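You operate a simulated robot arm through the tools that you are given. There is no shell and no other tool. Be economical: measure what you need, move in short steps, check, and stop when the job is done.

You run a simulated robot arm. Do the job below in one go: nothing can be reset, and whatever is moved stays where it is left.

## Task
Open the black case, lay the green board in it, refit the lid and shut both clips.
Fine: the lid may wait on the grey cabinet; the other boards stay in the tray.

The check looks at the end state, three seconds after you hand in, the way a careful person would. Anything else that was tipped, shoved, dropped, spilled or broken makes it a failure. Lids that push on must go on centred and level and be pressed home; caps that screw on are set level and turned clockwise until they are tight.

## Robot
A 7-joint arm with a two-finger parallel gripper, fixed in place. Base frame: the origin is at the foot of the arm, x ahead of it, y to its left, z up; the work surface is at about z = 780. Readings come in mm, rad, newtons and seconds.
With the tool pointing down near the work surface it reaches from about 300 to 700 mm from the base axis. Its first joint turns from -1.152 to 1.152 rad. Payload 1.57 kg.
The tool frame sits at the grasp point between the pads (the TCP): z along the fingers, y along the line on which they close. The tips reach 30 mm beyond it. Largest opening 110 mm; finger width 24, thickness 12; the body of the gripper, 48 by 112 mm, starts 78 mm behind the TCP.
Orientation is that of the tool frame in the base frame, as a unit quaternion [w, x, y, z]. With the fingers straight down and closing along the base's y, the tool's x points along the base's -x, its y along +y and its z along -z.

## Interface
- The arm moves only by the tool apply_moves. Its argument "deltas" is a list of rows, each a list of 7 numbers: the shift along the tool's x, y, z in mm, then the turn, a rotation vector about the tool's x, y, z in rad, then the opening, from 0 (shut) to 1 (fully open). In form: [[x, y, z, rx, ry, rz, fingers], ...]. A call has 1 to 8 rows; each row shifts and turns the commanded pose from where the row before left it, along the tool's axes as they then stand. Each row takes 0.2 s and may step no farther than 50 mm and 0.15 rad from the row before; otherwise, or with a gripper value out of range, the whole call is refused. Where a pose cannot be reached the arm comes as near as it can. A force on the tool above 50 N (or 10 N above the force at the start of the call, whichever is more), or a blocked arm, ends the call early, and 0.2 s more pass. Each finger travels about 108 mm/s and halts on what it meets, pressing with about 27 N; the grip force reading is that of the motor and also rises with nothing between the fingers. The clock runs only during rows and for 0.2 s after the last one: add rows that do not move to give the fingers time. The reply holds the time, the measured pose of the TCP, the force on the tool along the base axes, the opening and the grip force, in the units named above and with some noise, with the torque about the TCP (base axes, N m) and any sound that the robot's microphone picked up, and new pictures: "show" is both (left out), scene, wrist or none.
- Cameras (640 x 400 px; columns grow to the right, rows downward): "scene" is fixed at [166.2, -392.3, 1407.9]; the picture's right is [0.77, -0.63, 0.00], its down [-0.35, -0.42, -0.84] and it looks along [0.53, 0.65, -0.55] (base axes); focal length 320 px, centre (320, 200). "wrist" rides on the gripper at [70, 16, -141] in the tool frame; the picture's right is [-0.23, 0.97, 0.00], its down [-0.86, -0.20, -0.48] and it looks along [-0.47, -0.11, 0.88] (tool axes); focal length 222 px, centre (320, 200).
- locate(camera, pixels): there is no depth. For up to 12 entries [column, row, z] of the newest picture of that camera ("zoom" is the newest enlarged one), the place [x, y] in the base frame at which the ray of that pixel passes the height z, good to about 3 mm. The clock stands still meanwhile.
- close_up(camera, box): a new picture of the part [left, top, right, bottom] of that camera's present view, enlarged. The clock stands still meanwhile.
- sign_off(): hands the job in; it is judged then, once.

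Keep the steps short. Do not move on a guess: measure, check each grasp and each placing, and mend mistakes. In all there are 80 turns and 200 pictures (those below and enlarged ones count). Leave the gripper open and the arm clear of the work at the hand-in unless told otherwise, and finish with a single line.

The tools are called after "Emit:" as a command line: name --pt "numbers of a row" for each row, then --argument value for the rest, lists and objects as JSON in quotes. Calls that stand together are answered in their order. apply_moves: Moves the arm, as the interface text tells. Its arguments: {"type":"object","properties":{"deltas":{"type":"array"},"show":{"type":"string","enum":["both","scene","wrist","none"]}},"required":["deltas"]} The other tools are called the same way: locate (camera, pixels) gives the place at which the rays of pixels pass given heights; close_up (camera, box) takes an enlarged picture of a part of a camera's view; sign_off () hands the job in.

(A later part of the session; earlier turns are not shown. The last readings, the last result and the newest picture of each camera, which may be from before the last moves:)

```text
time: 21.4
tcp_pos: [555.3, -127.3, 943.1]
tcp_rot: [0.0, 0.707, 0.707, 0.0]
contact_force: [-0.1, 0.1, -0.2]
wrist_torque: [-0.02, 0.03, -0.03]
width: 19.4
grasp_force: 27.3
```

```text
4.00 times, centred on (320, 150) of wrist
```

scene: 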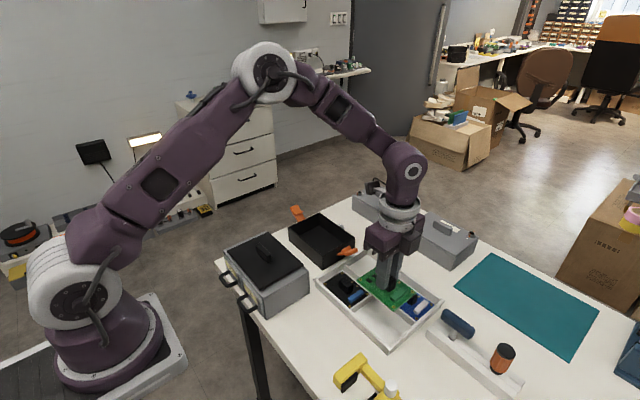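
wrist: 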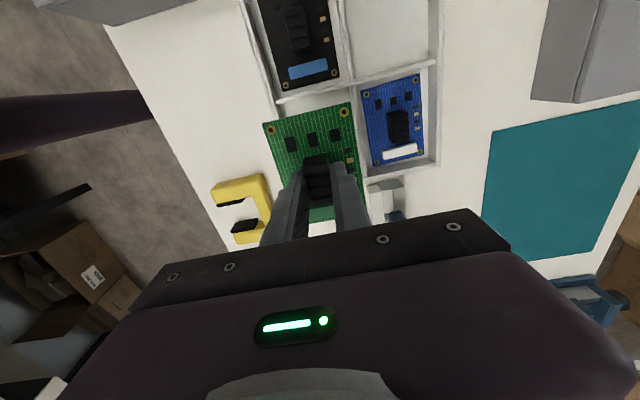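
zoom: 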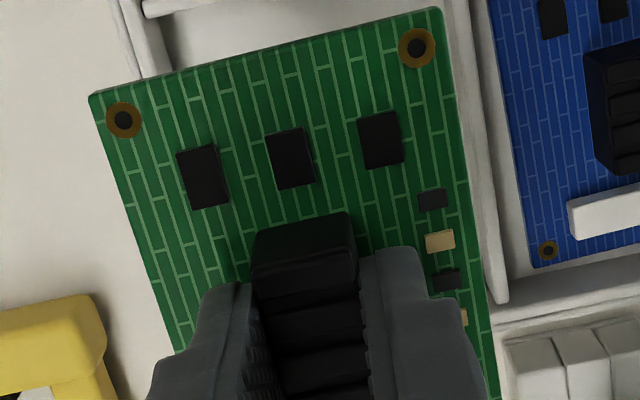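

The board hangs level. I'll raise it 20 mm and carry it over the case centre (621,163), above the clip tabs.

Emit:
apply_moves --pt "0 0 -20 0 0 0 0" --pt "42 10 0 0 0 0 0" --pt "42 10 0 0 0 0 0" --pt "42 10 0 0 0 0 0" --pt "42 10 0 0 0 0 0" --pt "42 10 0 0 0 0 0" --pt "42 10 0 0 0 0 0" --pt "38 6 0 0 0 0 0" --show "both"

Emit:
close_up --camera "wrist" --box '[200, 60, 440, 210]'

```text
time: 23.2
tcp_pos: [620.0, 161.5, 961.2]
tcp_rot: [0.0, 0.707, 0.707, 0.0]
contact_force: [-0.2, -0.5, -0.2]
wrist_torque: [-0.02, 0.01, 0.0]
width: 19.2
grasp_force: 27.2
```

scene: 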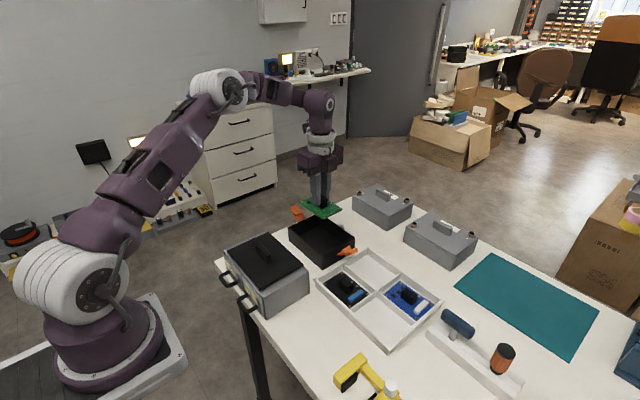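
wrist: 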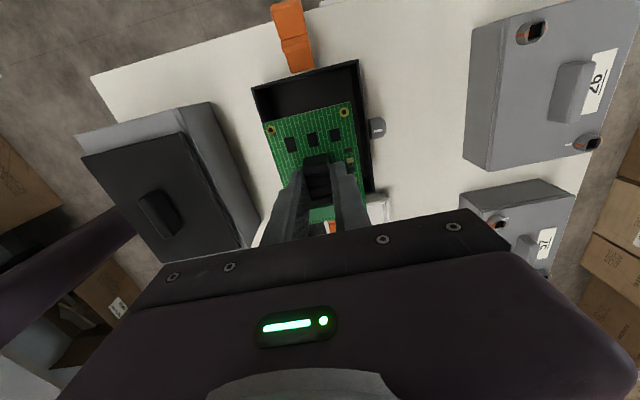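

```text
2.67 times, centred on (320, 135) of wrist
```

zoom: 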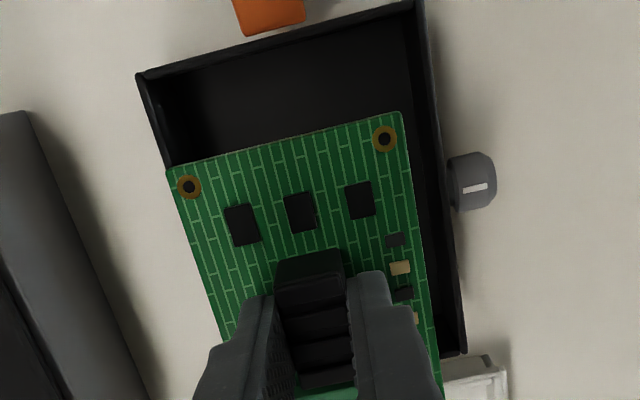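

The board is centred above the case. I'll lower it to TCP z≈842 and look.

Emit:
apply_moves --pt "1 1 40 0 0 0 0" --pt "0 0 35 0 0 0 0" --pt "0 0 25 0 0 0 0" --pt "0 0 19 0 0 0 0" --pt "0 0 0 0 0 0 0" --show "wrist"

Emit:
close_up --camera "scene" --box '[280, 190, 370, 275]'

```text
time: 24.4
tcp_pos: [621.2, 163.4, 842.3]
tcp_rot: [0.0, 0.707, 0.707, 0.0]
contact_force: [-0.3, 0.2, -0.8]
wrist_torque: [0.01, -0.02, 0.02]
width: 19.1
grasp_force: 27.3
```

wrist: 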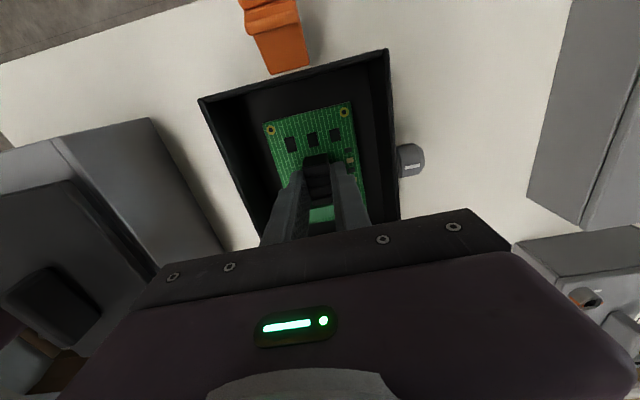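

```text
4.71 times, centred on (325, 232) of scene
```

zoom: 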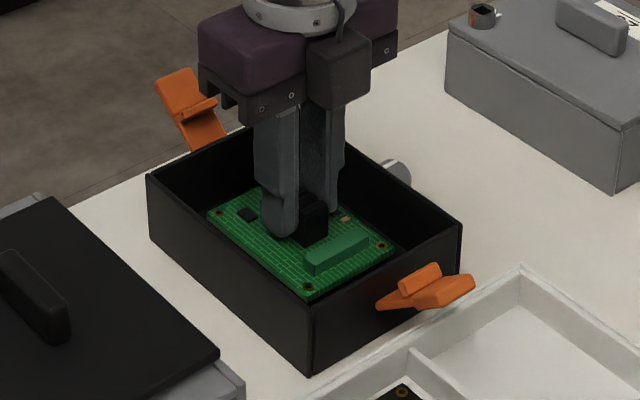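

The board is inside with clearance all round. I'll lower it in small steps until it touches the floor.

Emit:
apply_moves --pt "0 0 6 0 0 0 0" --pt "0 0 3 0 0 0 0" --pt "0 0 2 0 0 0 0" --pt "0 0 0 0 0 0 0" --show "none"

```text
time: 25.4
tcp_pos: [622.8, 163.3, 832.6]
tcp_rot: [0.0, 0.707, 0.707, 0.0]
contact_force: [0.2, 0.6, -0.6]
wrist_torque: [0.0, 0.04, -0.02]
width: 19.1
grasp_force: 27.0
```

Emit:
apply_moves --pt "0 0 2 0 0 0 0" --pt "0 0 1.5 0 0 0 0" --pt "0 0 0 0 0 0 0" --show "none"

```text
time: 26.2
tcp_pos: [622.6, 162.4, 828.4]
tcp_rot: [0.0, 0.708, 0.707, 0.0]
contact_force: [0.3, -0.5, -1.6]
wrist_torque: [0.02, -0.01, 0.0]
width: 19.4
grasp_force: 27.1
```

Emit:
apply_moves --pt "0 0 1.5 0 0 0 0" --pt "0 0 0 0 0 0 0" --show "none"

```text
time: 26.8
tcp_pos: [622.8, 162.8, 827.9]
tcp_rot: [0.001, 0.707, 0.707, 0.001]
contact_force: [-2.9, -1.1, 8.4]
wrist_torque: [-0.05, 0.12, -0.02]
width: 19.0
grasp_force: 27.5
```

The board touched at z≈827.9 with 8 N. I'll open to 36 mm and rise clear.

Emit:
apply_moves --pt "0 0 0 0 0 0 0.25" --pt "0 0 0 0 0 0 0.35" --pt "0 0 0 0 0 0 0.35" --pt "0 0 -20 0 0 0 0.35" --pt "0 0 -40 0 0 0 0.35" --pt "0 0 -45 0 0 0 0.35" --pt "0 0 -45 0 0 0 0.35" --pt "0 0 0 0 0 0 0.35" --show "both"

Emit:
close_up --camera "scene" --box '[280, 200, 370, 275]'

Emit:
close_up --camera "wrist" --box '[240, 70, 400, 170]'

```text
time: 28.6
tcp_pos: [624.5, 163.7, 981.2]
tcp_rot: [-0.001, 0.707, 0.707, 0.0]
contact_force: [0.4, 0.3, 0.7]
wrist_torque: [-0.01, -0.02, 0.01]
width: 38.7
grasp_force: 0.0
```

scene: 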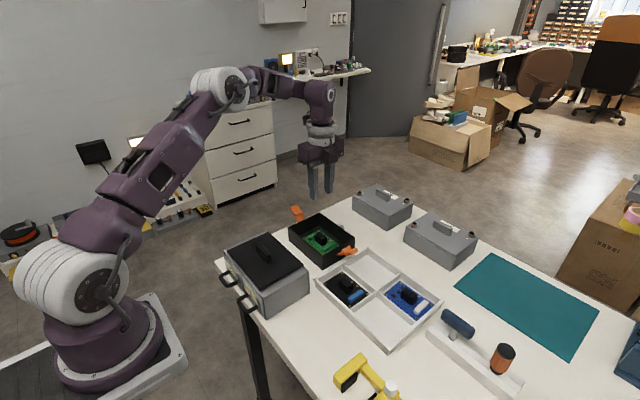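
wrist: 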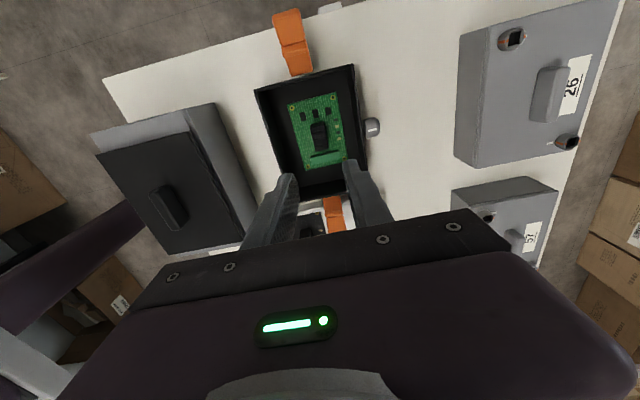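

```text
5.33 times, centred on (325, 238) of scene
```

zoom: 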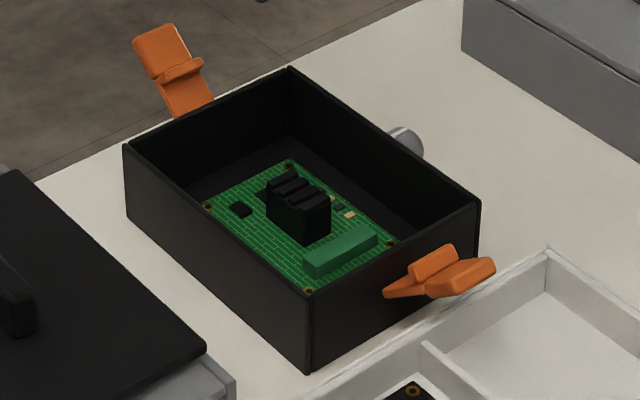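

```text
4.00 times, centred on (320, 120) of wrist
```

zoom: 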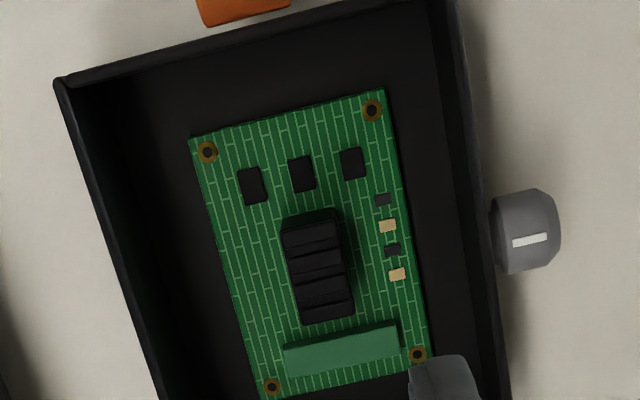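

The board lies flat in the case. Now I'll go back over the lid at (424.3,138.8).

Emit:
apply_moves --pt "-5 -40 0 0 0 0 0.45" --pt "-5 -40 0 0 0 0 0.45" --pt "-5 -40 0 0 0 0 0.45" --pt "-5 -40 0 0 0 0 0.45" --pt "-5 -40 0 0 0 0 0.45" --pt "0 0 30 0 0 0 0.45" --pt "0 0 0 0 0 0 0.45" --show "wrist"

Emit:
close_up --camera "wrist" --box '[200, 70, 440, 220]'

```text
time: 30.2
tcp_pos: [422.9, 139.8, 946.0]
tcp_rot: [0.0, 0.707, 0.707, 0.0]
contact_force: [0.2, -0.6, -0.1]
wrist_torque: [-0.01, -0.02, -0.05]
width: 49.6
grasp_force: 0.1
```

wrist: 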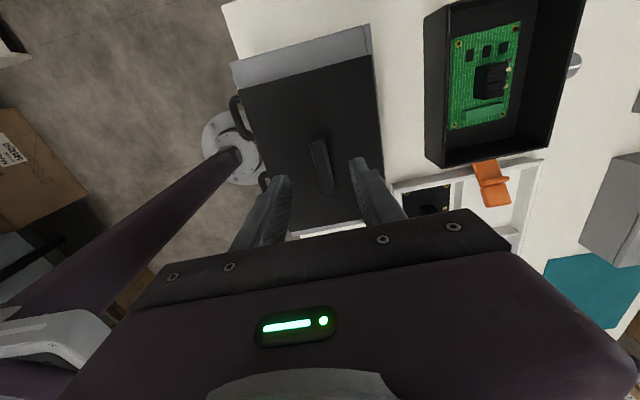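

```text
2.67 times, centred on (320, 145) of wrist
```

zoom: 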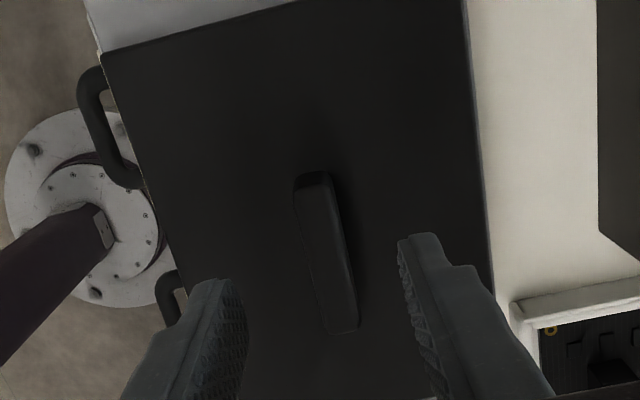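

The handle is between the fingers. I'll descend to z≈902 and close.

Emit:
apply_moves --pt "-0.5 1 30 0 0 0 0.45" --pt "0 0 13 0 0 0 0.45" --pt "0 0 0 0 0 0 0.3" --pt "0 0 0 0 0 0 0.1" --pt "0 0 0 0 0 0 0" --pt "0 0 0 0 0 0 0" --show "none"

```text
time: 31.6
tcp_pos: [423.4, 139.3, 904.2]
tcp_rot: [0.0, 0.707, 0.707, 0.0]
contact_force: [-0.4, 0.6, 0.6]
wrist_torque: [0.03, 0.02, -0.01]
width: 13.0
grasp_force: 26.7
```

Gripped at 13.0 mm without side load. I'll lift and carry it to above the case at (621.3, 162.8).

Emit:
apply_moves --pt "0 0 -10 0 0 0 0" --pt "0 0 -35 0 0 0 0" --pt "0 0 -35 0 0 0 0" --pt "5 40 0 0 0 0 0" --pt "5 40 0 0 0 0 0" --pt "5 40 0 0 0 0 0" --pt "5 40 0 0 0 0 0" --pt "4 38 0 0 0 0 0" --show "both"

Emit:
close_up --camera "scene" --box '[265, 160, 375, 270]'

```text
time: 33.4
tcp_pos: [620.7, 159.2, 985.0]
tcp_rot: [-0.001, 0.707, 0.707, 0.0]
contact_force: [-0.5, 0.1, -0.6]
wrist_torque: [0.03, 0.0, -0.01]
width: 13.0
grasp_force: 27.2
```

scene: 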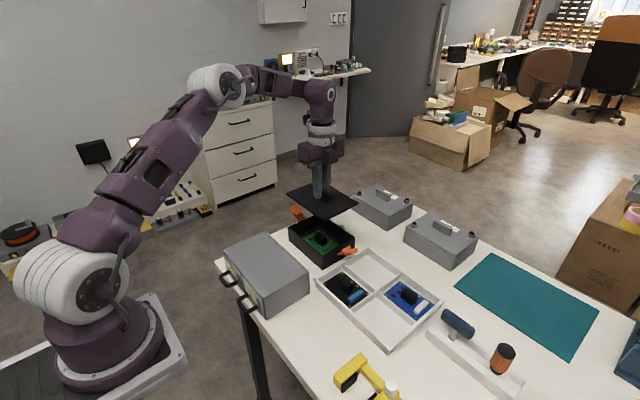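
wrist: 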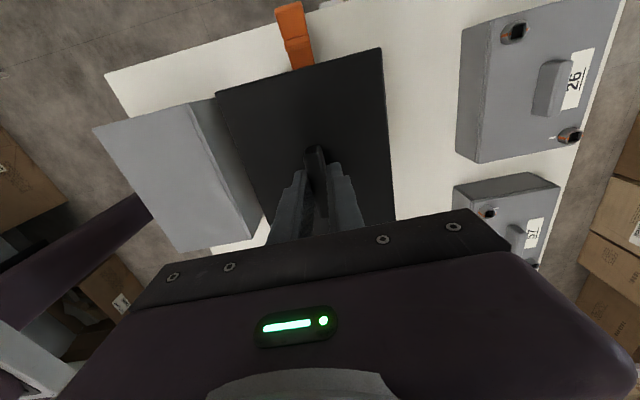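

```text
3.64 times, centred on (320, 215) of scene
```

zoom: 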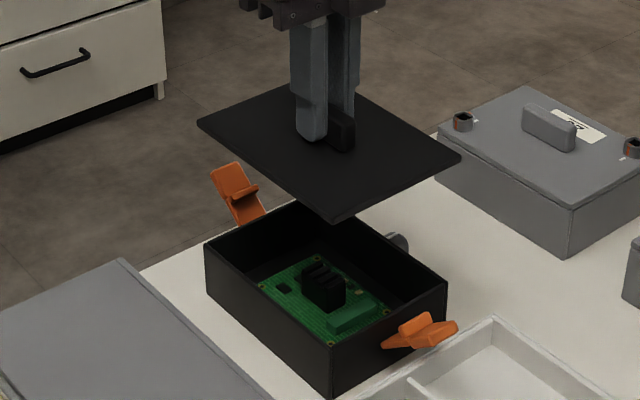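

The TCP y is about 3.5 mm short. I'll correct it, lower to z≈900, then read again before seating.

Emit:
apply_moves --pt "3.5 0.5 40 0 0 0 0" --pt "0 0 35 0 0 0 0" --pt "0 0 0 0 0 0 0" --pt "0 0 0 0 0 0 0" --show "wrist"

Emit:
apply_moves --pt "0 0 0 0 0 0 0" --show "none"

Emit:
apply_moves --pt "0 0 0 0 0 0 0" --show "none"

Emit:
close_up --camera "scene" --box '[275, 190, 365, 270]'

```text
time: 34.4
tcp_pos: [622.0, 160.9, 910.3]
tcp_rot: [-0.001, 0.707, 0.707, 0.0]
contact_force: [0.0, 1.0, -1.1]
wrist_torque: [-0.05, 0.0, 0.0]
width: 13.1
grasp_force: 26.7
```

wrist: 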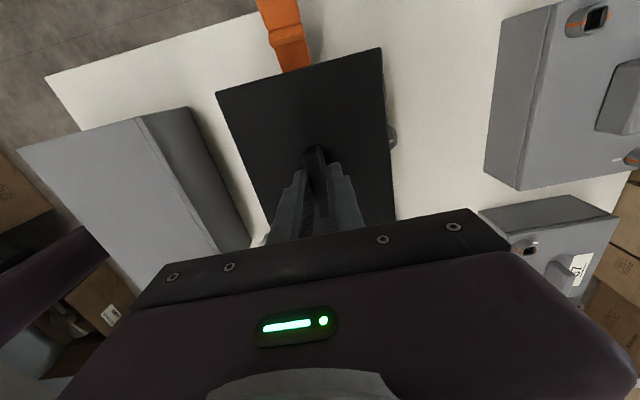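

```text
time: 34.8
tcp_pos: [622.0, 162.1, 911.4]
tcp_rot: [0.0, 0.708, 0.707, 0.0]
contact_force: [-0.8, -0.4, 0.1]
wrist_torque: [0.0, 0.01, 0.02]
width: 12.7
grasp_force: 27.1
```

```text
time: 35.2
tcp_pos: [623.0, 162.8, 909.4]
tcp_rot: [0.0, 0.707, 0.708, -0.001]
contact_force: [-0.8, 0.1, -0.6]
wrist_torque: [0.01, 0.06, -0.01]
width: 12.8
grasp_force: 26.6
```

```text
5.00 times, centred on (320, 230) of scene
```

zoom: 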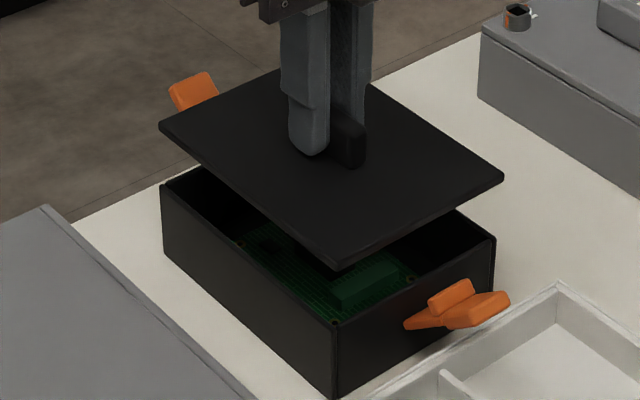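

Averaged TCP is (622.3,161.9), against a seated reference near (621.5,163). I'll adjust x −0.8 and y +1, then lower to z≈884 and look.

Emit:
apply_moves --pt "1 -0.8 15 0 0 0 0" --pt "0 0 11 0 0 0 0" --pt "0 0 0 0 0 0 0" --show "wrist"

Emit:
close_up --camera "scene" --box '[280, 200, 364, 270]'

Emit:
close_up --camera "wrist" --box '[200, 30, 440, 180]'

```text
time: 36.0
tcp_pos: [621.8, 165.4, 883.7]
tcp_rot: [0.0, 0.707, 0.707, 0.0]
contact_force: [0.1, -0.2, -0.8]
wrist_torque: [-0.04, 0.02, -0.03]
width: 13.2
grasp_force: 26.7
```

wrist: 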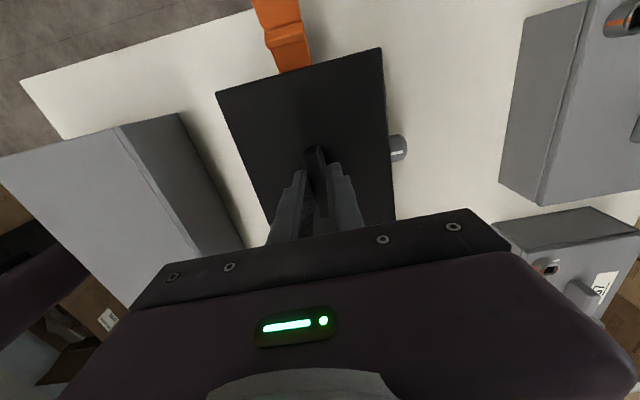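

```text
5.71 times, centred on (322, 235) of scene
```

zoom: 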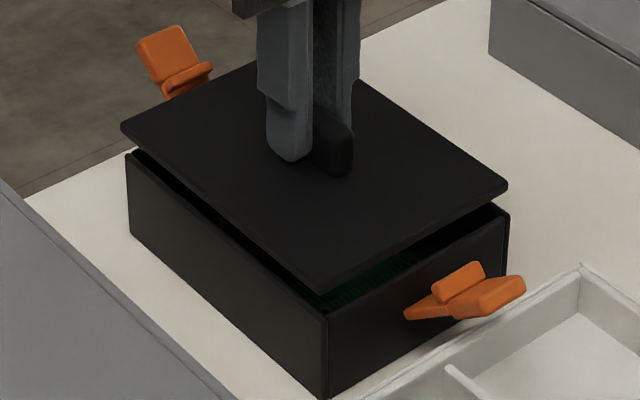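

```text
2.67 times, centred on (320, 105) of wrist
```

zoom: 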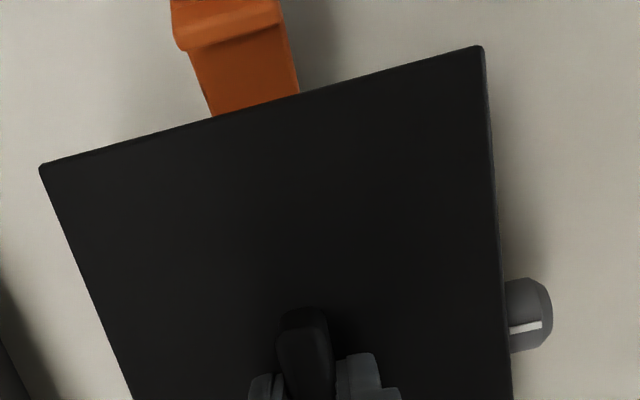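

Compared with my picture of the lid just after lifting, it now sits about 2–3 mm too far +y, and the reading of 165.4 agrees. I'll correct −2.4 in y and compare again.

Emit:
apply_moves --pt "-2.4 0 0 0 0 0 0" --pt "0 0 1 0 0 0 0" --pt "0 0 0 0 0 0 0" --show "none"

Emit:
apply_moves --pt "0 0 0 0 0 0 0" --show "none"

Emit:
close_up --camera "scene" --box '[280, 190, 360, 260]'

```text
time: 36.8
tcp_pos: [621.0, 163.7, 883.0]
tcp_rot: [0.0, 0.707, 0.707, 0.0]
contact_force: [0.1, -0.2, -0.1]
wrist_torque: [0.01, 0.04, 0.0]
width: 13.2
grasp_force: 26.7
```

```text
time: 37.2
tcp_pos: [620.4, 164.3, 882.5]
tcp_rot: [0.0, 0.707, 0.707, 0.0]
contact_force: [0.0, 0.0, -0.2]
wrist_torque: [-0.03, 0.02, 0.04]
width: 13.3
grasp_force: 27.4
```

```text
5.71 times, centred on (320, 225) of scene
```

zoom: 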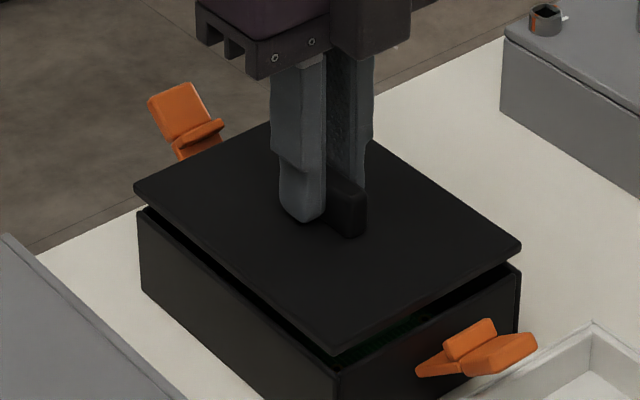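

The lid corners are still about (−4,−4) px off the reference picture, which is about 2–3 mm too far +y. I'll move −2.3 and compare again.

Emit:
apply_moves --pt "-2.3 0 1 0 0 0 0" --pt "0 0 0 0 0 0 0" --pt "0 0 0 0 0 0 0" --show "none"

Emit:
close_up --camera "scene" --box '[280, 190, 360, 260]'

```text
time: 38.0
tcp_pos: [620.1, 160.6, 882.0]
tcp_rot: [0.0, 0.707, 0.707, 0.001]
contact_force: [0.3, -0.2, 0.3]
wrist_torque: [-0.01, 0.01, -0.01]
width: 12.9
grasp_force: 27.5
```

```text
5.71 times, centred on (320, 225) of scene
```

zoom: 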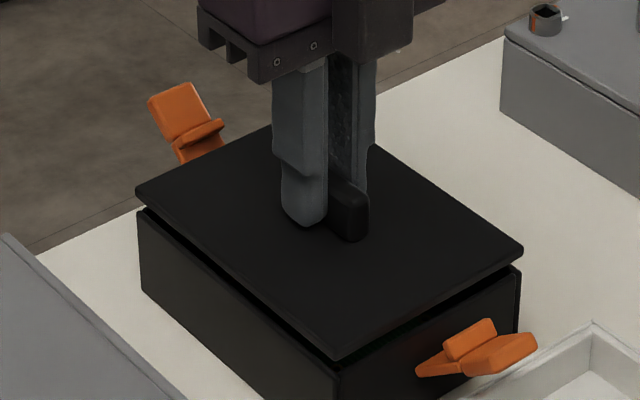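

The corners are within about 2 px of the reference, which is under 1 mm. I'll make a final trim of x +0.5, y −0.4 and lower 3 mm.

Emit:
apply_moves --pt "-0.4 0.5 1.5 0 0 0 0" --pt "0 0 1.5 0 0 0 0" --pt "0 0 0 0 0 0 0" --show "none"

Emit:
close_up --camera "scene" --box '[280, 190, 360, 260]'

```text
time: 38.8
tcp_pos: [620.4, 161.6, 879.4]
tcp_rot: [0.0, 0.707, 0.707, 0.0]
contact_force: [-0.4, 0.0, -0.1]
wrist_torque: [0.01, -0.01, -0.04]
width: 13.0
grasp_force: 27.1
```

```text
5.71 times, centred on (320, 225) of scene
```

zoom: 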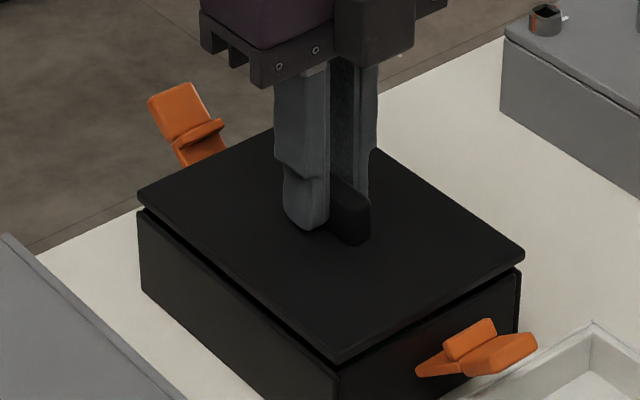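

Still free, and lined up. I'll lower in 1 mm steps until it seats.

Emit:
apply_moves --pt "0 0 1.2 0 0 0 0" --pt "0 0 1.2 0 0 0 0" --pt "0 0 1 0 0 0 0" --pt "0 0 0 0 0 0 0" --show "none"

Emit:
close_up --camera "scene" --box '[280, 190, 360, 260]'

```text
time: 39.8
tcp_pos: [620.8, 160.3, 876.0]
tcp_rot: [0.0, 0.707, 0.707, 0.0]
contact_force: [0.0, -0.7, 0.0]
wrist_torque: [0.02, -0.02, -0.03]
width: 13.0
grasp_force: 27.5
```

```text
5.71 times, centred on (320, 225) of scene
```

zoom: 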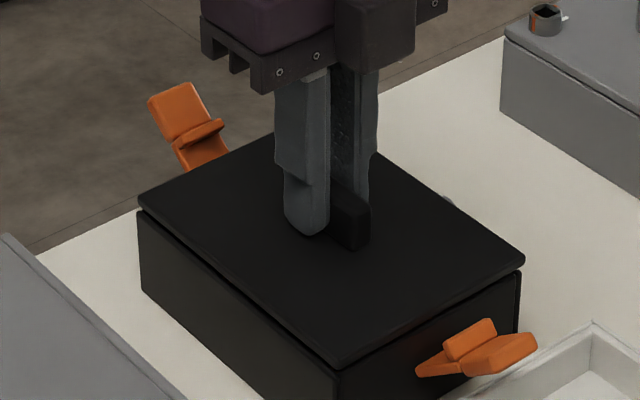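

About 3 mm remains. Continuing down.

Emit:
apply_moves --pt "0.3 -0.3 1 0 0 0 0" --pt "0 0 1 0 0 0 0" --pt "0 0 1 0 0 0 0" --pt "0 0 0 0 0 0 0" --show "none"

Emit:
close_up --camera "scene" --box '[280, 190, 360, 260]'

```text
time: 40.8
tcp_pos: [621.4, 160.4, 873.8]
tcp_rot: [0.001, 0.707, 0.707, 0.0]
contact_force: [-1.5, 0.0, 6.3]
wrist_torque: [0.03, 0.05, -0.01]
width: 13.2
grasp_force: 26.7
```

```text
5.71 times, centred on (320, 225) of scene
```

zoom: 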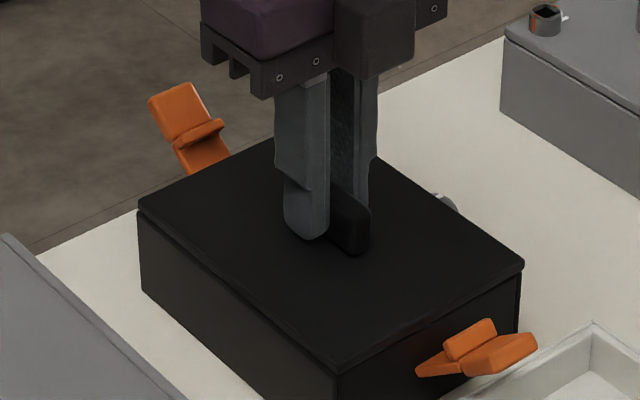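

The lid made contact and its corners match the original seated picture. I'll press a little more, then check.

Emit:
apply_moves --pt "0 0 1 0 0 0 0" --pt "0 0 0.7 0 0 0 0" --pt "0 0 0 0 0 0 0" --show "none"

Emit:
close_up --camera "scene" --box '[285, 215, 365, 275]'

```text
time: 41.6
tcp_pos: [621.0, 161.5, 871.0]
tcp_rot: [0.001, 0.706, 0.708, 0.0]
contact_force: [-8.7, 0.9, 24.1]
wrist_torque: [0.03, 0.2, 0.0]
width: 13.3
grasp_force: 26.8
```

```text
6.67 times, centred on (325, 245) of scene
```

zoom: 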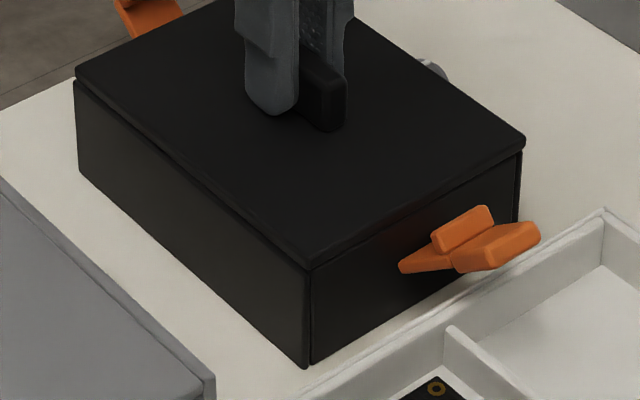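

The lid is seated at 24 N with an even seam. I'll release and rise straight up.

Emit:
apply_moves --pt "0 0 -1.5 0 0 0 0" --pt "0 0 0 0 0 0 0.2" --pt "0 0 0 0 0 0 0.4" --pt "0 0 0 0 0 0 0.4" --pt "0 0 -30 0 0 0 0.4" --pt "0 0 -40 0 0 0 0.4" --pt "0 0 -40 0 0 0 0.4" --pt "0 0 0 0 0 0 0.4" --show "both"

Emit:
close_up --camera "scene" --box '[285, 205, 365, 270]'

Emit:
close_up --camera "wrist" --box '[240, 0, 400, 100]'

Emit:
close_up --camera "wrist" --box '[240, 110, 400, 210]'

```text
time: 43.4
tcp_pos: [621.8, 161.2, 980.4]
tcp_rot: [0.0, 0.707, 0.707, 0.0]
contact_force: [-0.5, 0.3, -0.4]
wrist_torque: [-0.01, 0.0, -0.01]
width: 44.0
grasp_force: 0.1
```

scene: 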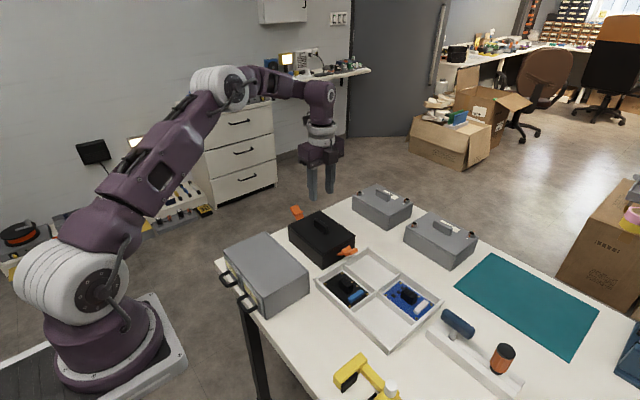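
wrist: 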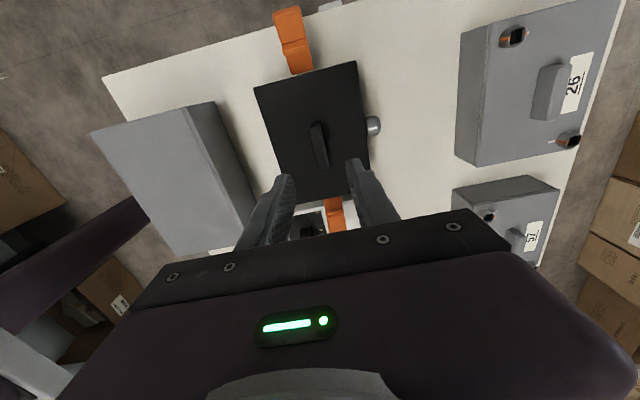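

```text
6.15 times, centred on (325, 238) of scene
```

zoom: 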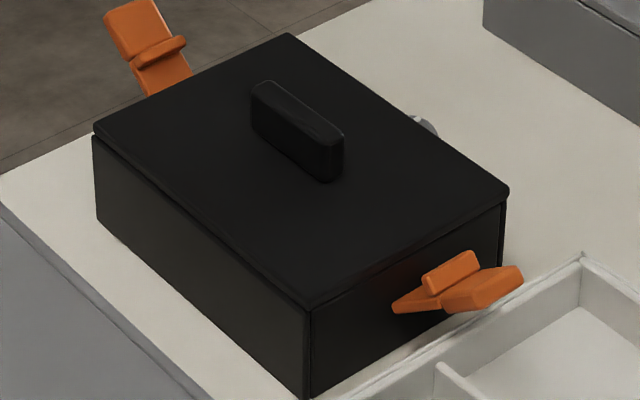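

```text
4.00 times, centred on (320, 50) of wrist
```

zoom: 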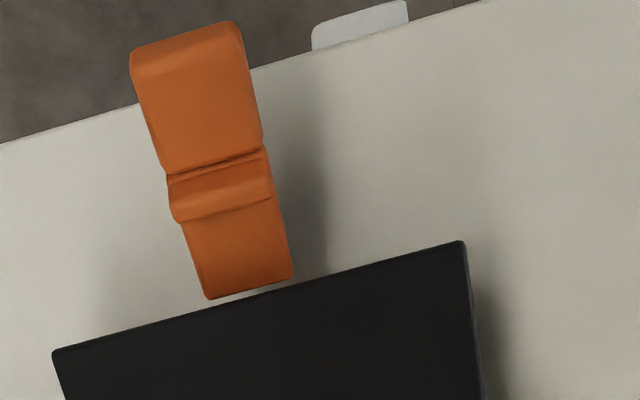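

```text
4.00 times, centred on (320, 160) of wrist
```

zoom: 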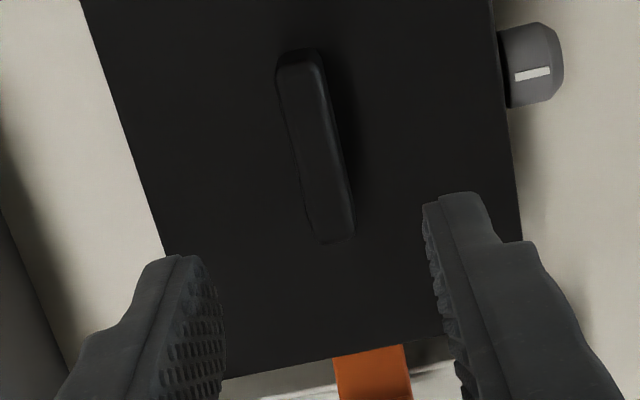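

The lid is on and both clips are still open. My plan is to turn the gripper back so it closes along y. One finger stands lightly on the lid between the handle and the clip, while the other presses the tab inward from outside. First comes the turn at height.

Emit:
apply_moves --pt "0 0 0 0 0 -0.1428 1" --pt "0 0 0 0 0 -0.1428 1" --pt "0 0 0 0 0 -0.1428 1" --pt "0 0 0 0 0 -0.1428 1" --pt "0 0 0 0 0 -0.1428 1" --pt "0 0 0 0 0 -0.1428 1" --pt "0 0 0 0 0 -0.1428 1" --pt "0 0 0 0 0 -0.1428 1" --show "none"

Emit:
apply_moves --pt "0 0 0 0 0 -0.1428 1" --pt "0 0 0 0 0 -0.1428 1" --pt "0 0 0 0 0 -0.1428 1" --pt "0 -33 0 0 0 0 1" --pt "0 -33 0 0 0 0 1" --pt "0 -33 0 0 0 0 1" --pt "0 0 30 0 0 0 1" --pt "0 0 0 0 0 0 1" --show "both"

Emit:
close_up --camera "wrist" --box '[200, 60, 440, 210]'

```text
time: 45.2
tcp_pos: [619.9, 161.4, 982.1]
tcp_rot: [0.0, 0.211, 0.977, 0.0]
contact_force: [0.3, 0.3, 0.1]
wrist_torque: [-0.02, -0.01, 0.0]
width: 109.6
grasp_force: 0.0
```

```text
time: 47.0
tcp_pos: [622.8, 62.8, 953.2]
tcp_rot: [0.0, 0.0, 1.0, 0.0]
contact_force: [0.6, 0.8, -0.3]
wrist_torque: [0.02, 0.0, 0.0]
width: 110.2
grasp_force: 0.0
```

scene: 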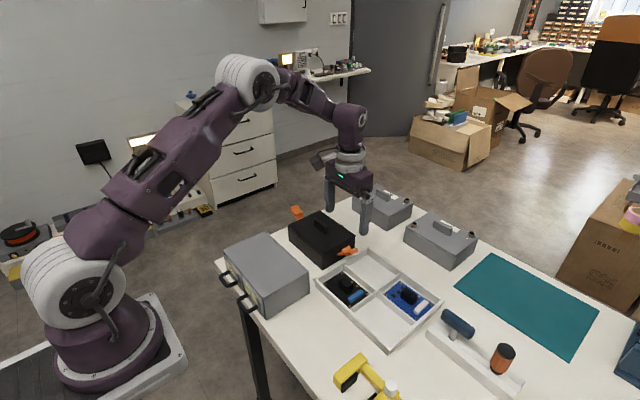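
wrist: 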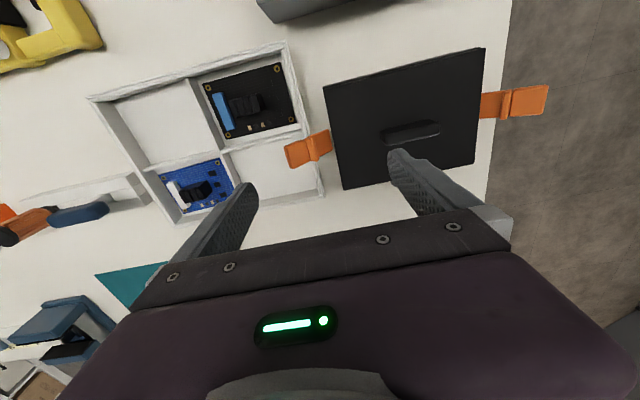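

```text
2.67 times, centred on (320, 135) of wrist
```

zoom: 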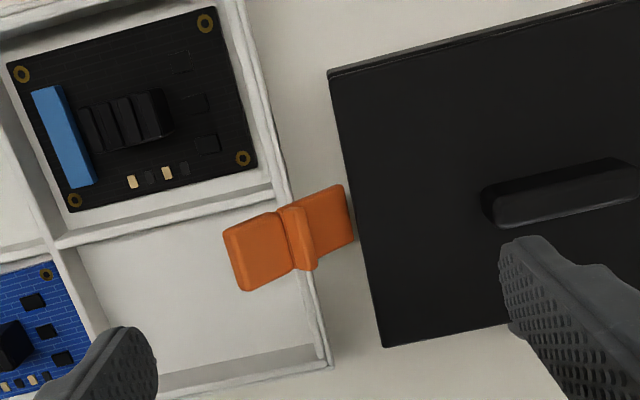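

Emit:
locate --camera "wrist" --pixels '[[284.4, 147, 850], [291.9, 168.7, 850], [284.4, 147, 835], [291.9, 168.7, 835], [381.8, 138.7, 858], [329.4, 131.3, 805], [332.4, 150, 805], [304, 140, 840], [323.5, 110.5, 840], [344, 214, 840]]'

Emit:
close_up --camera "scene" --box '[290, 170, 390, 270]'

```text
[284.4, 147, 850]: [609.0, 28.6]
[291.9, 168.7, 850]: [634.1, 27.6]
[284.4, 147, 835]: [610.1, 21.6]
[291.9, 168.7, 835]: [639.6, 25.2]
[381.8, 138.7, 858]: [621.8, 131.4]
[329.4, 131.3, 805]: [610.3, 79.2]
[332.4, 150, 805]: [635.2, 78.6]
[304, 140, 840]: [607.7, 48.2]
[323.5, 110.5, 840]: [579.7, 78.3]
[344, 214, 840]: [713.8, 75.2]
```

```text
4.00 times, centred on (340, 220) of scene
```

zoom: 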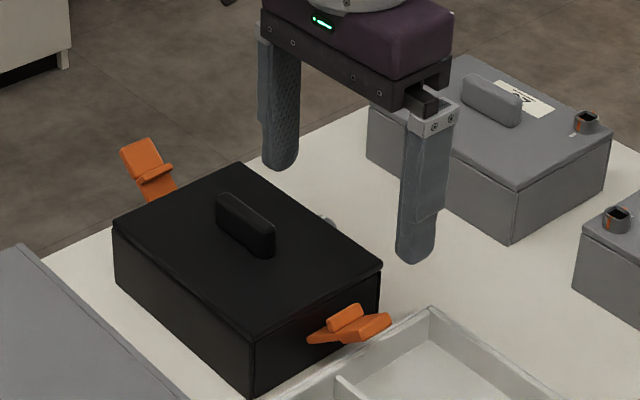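

The tab's outer end is at y≈26, x 609–636, and the handle end is at y≈133. With TCP y=58 the inner finger stands at y 113–125 and the outer finger's inner face is at y 3. I'll lower to z≈874, with the tips just above lid level.

Emit:
apply_moves --pt "0 -5 30 0 0 0 1" --pt "0 0 30 0 0 0 1" --pt "0 0 17 0 0 0 1" --pt "0 0 0 0 0 0 1" --show "wrist"

Emit:
close_up --camera "scene" --box '[290, 190, 390, 270]'

Emit:
close_up --camera "wrist" --box '[200, 60, 440, 210]'

```text
time: 48.0
tcp_pos: [621.5, 54.0, 875.5]
tcp_rot: [0.001, -0.001, 1.0, 0.0]
contact_force: [-1.1, -0.5, -0.2]
wrist_torque: [0.01, -0.03, -0.02]
width: 110.1
grasp_force: 0.0
```

wrist: 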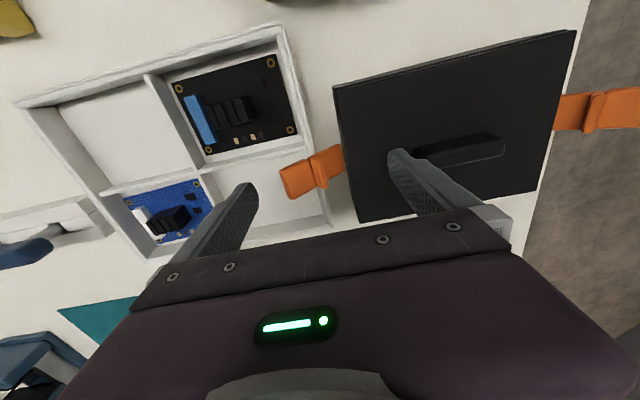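

```text
5.00 times, centred on (340, 230) of scene
```

zoom: 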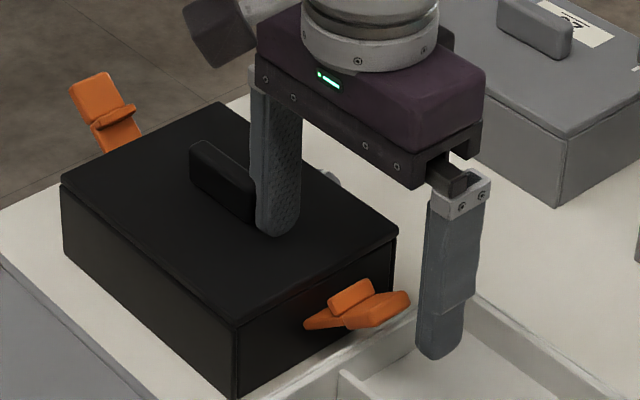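

```text
2.67 times, centred on (320, 135) of wrist
```

zoom: 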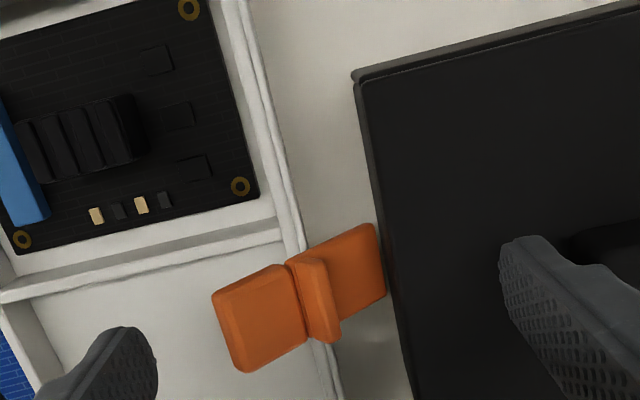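

The geometry is good. I'll sweep the outer finger in (TCP +y, opening reduced so the inner finger stays put) to start raising the tab, then look.

Emit:
apply_moves --pt "0 7 0 0 0 0 0.873" --pt "0 7 0 0 0 0 0.745" --pt "0 6 0 0 0 0 0.636" --pt "0 0 0 0 0 0 0.636" --show "wrist"

Emit:
close_up --camera "scene" --box '[290, 190, 390, 270]'

Emit:
close_up --camera "wrist" --box '[200, 60, 440, 210]'

```text
time: 49.0
tcp_pos: [620.6, 76.3, 875.0]
tcp_rot: [0.001, 0.0, 1.0, 0.0]
contact_force: [-0.1, -1.2, -0.6]
wrist_torque: [0.03, -0.01, 0.04]
width: 69.7
grasp_force: 0.1
```

wrist: 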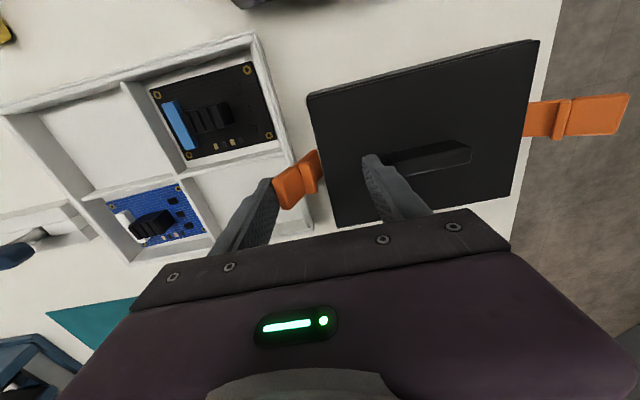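

```text
5.00 times, centred on (340, 230) of scene
```

zoom: 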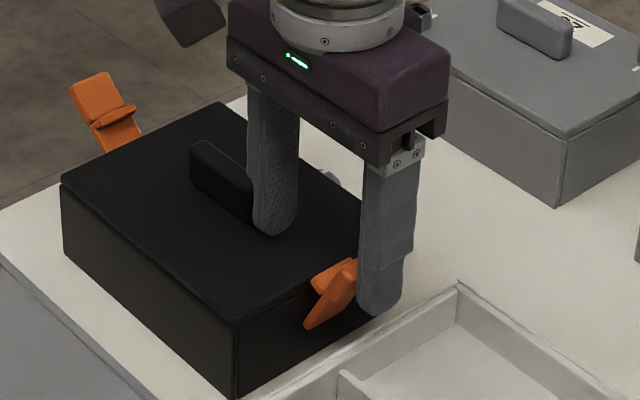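

```text
2.67 times, centred on (320, 135) of wrist
```

zoom: 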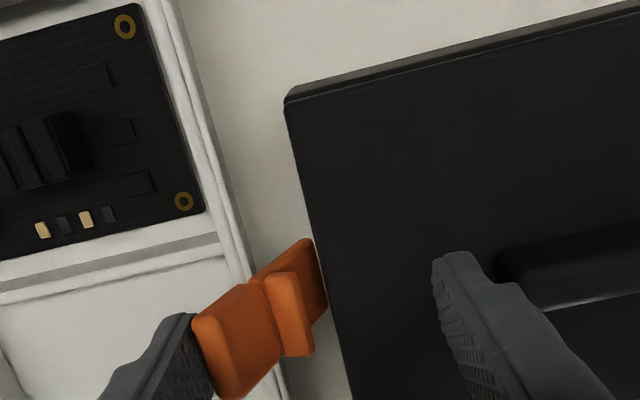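

The tab is swinging up. I'll rest the inner finger on the lid (down 4.5 mm) and continue the sweep.

Emit:
apply_moves --pt "0 0 4.5 0 0 0 0.636" --pt "0 4 0 0 0 0 0.564" --pt "0 4 0 0 0 0 0.491" --pt "0 0 0 0 0 0 0.491" --show "wrist"

Emit:
close_up --camera "scene" --box '[290, 190, 390, 270]'

Emit:
close_up --camera "wrist" --box '[200, 60, 440, 210]'

```text
time: 50.0
tcp_pos: [620.7, 82.6, 872.1]
tcp_rot: [0.0, 0.0, 1.0, 0.0]
contact_force: [-0.5, 0.2, -0.8]
wrist_torque: [-0.01, -0.01, 0.0]
width: 54.0
grasp_force: 0.1
```

wrist: 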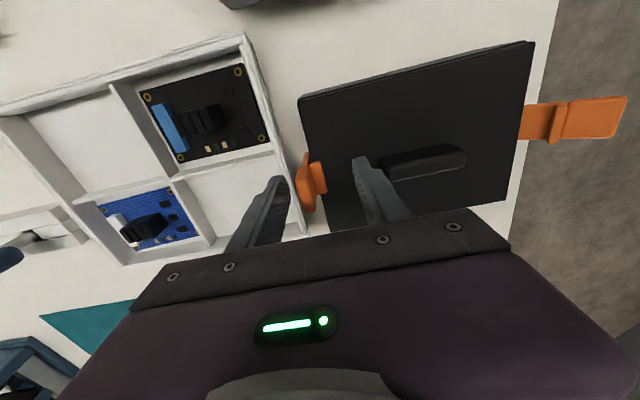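

```text
5.00 times, centred on (340, 230) of scene
```

zoom: 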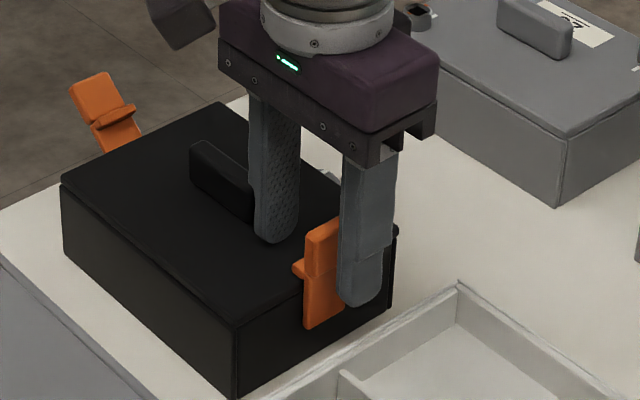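

```text
2.67 times, centred on (320, 135) of wrist
```

zoom: 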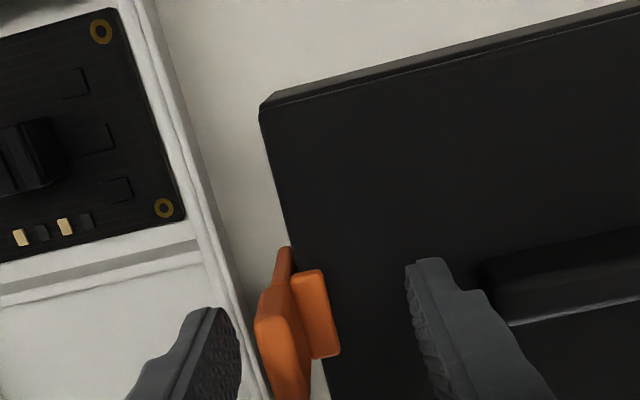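

The tab is nearly upright with its hook over the lid edge. I'll rest the inner finger on the lid (2 mm more) and press it home.

Emit:
apply_moves --pt "0 0 2 0 0 0 0.491" --pt "0 3 0 0 0 0 0.436" --pt "0 3 0 0 0 0 0.382" --pt "0 3 0 0 0 0 0.327" --pt "0 0 0 0 0 0 0.327" --show "wrist"

Emit:
close_up --camera "scene" --box '[290, 190, 390, 270]'

Emit:
close_up --camera "wrist" --box '[200, 60, 440, 210]'

```text
time: 51.2
tcp_pos: [620.8, 90.7, 869.6]
tcp_rot: [0.001, 0.001, 1.0, -0.002]
contact_force: [-10.7, -22.1, 23.3]
wrist_torque: [0.04, 0.29, 0.1]
width: 41.5
grasp_force: 3.2
```

wrist: 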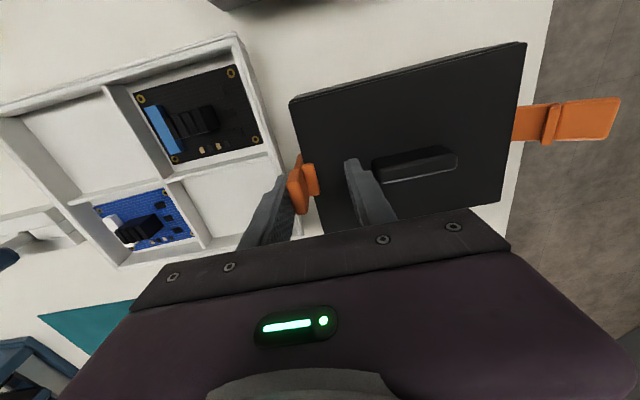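

```text
5.00 times, centred on (340, 230) of scene
```

zoom: 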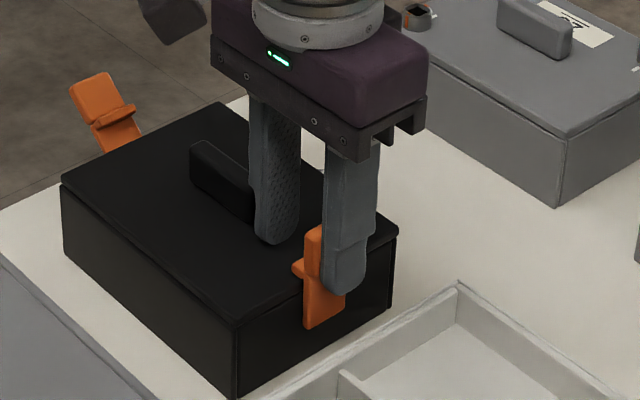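

```text
2.67 times, centred on (320, 135) of wrist
```

zoom: 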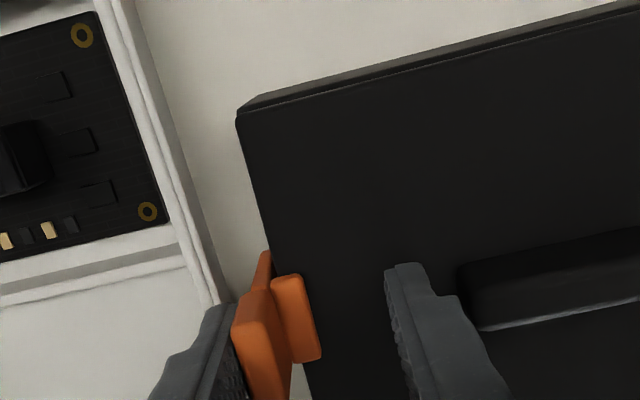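

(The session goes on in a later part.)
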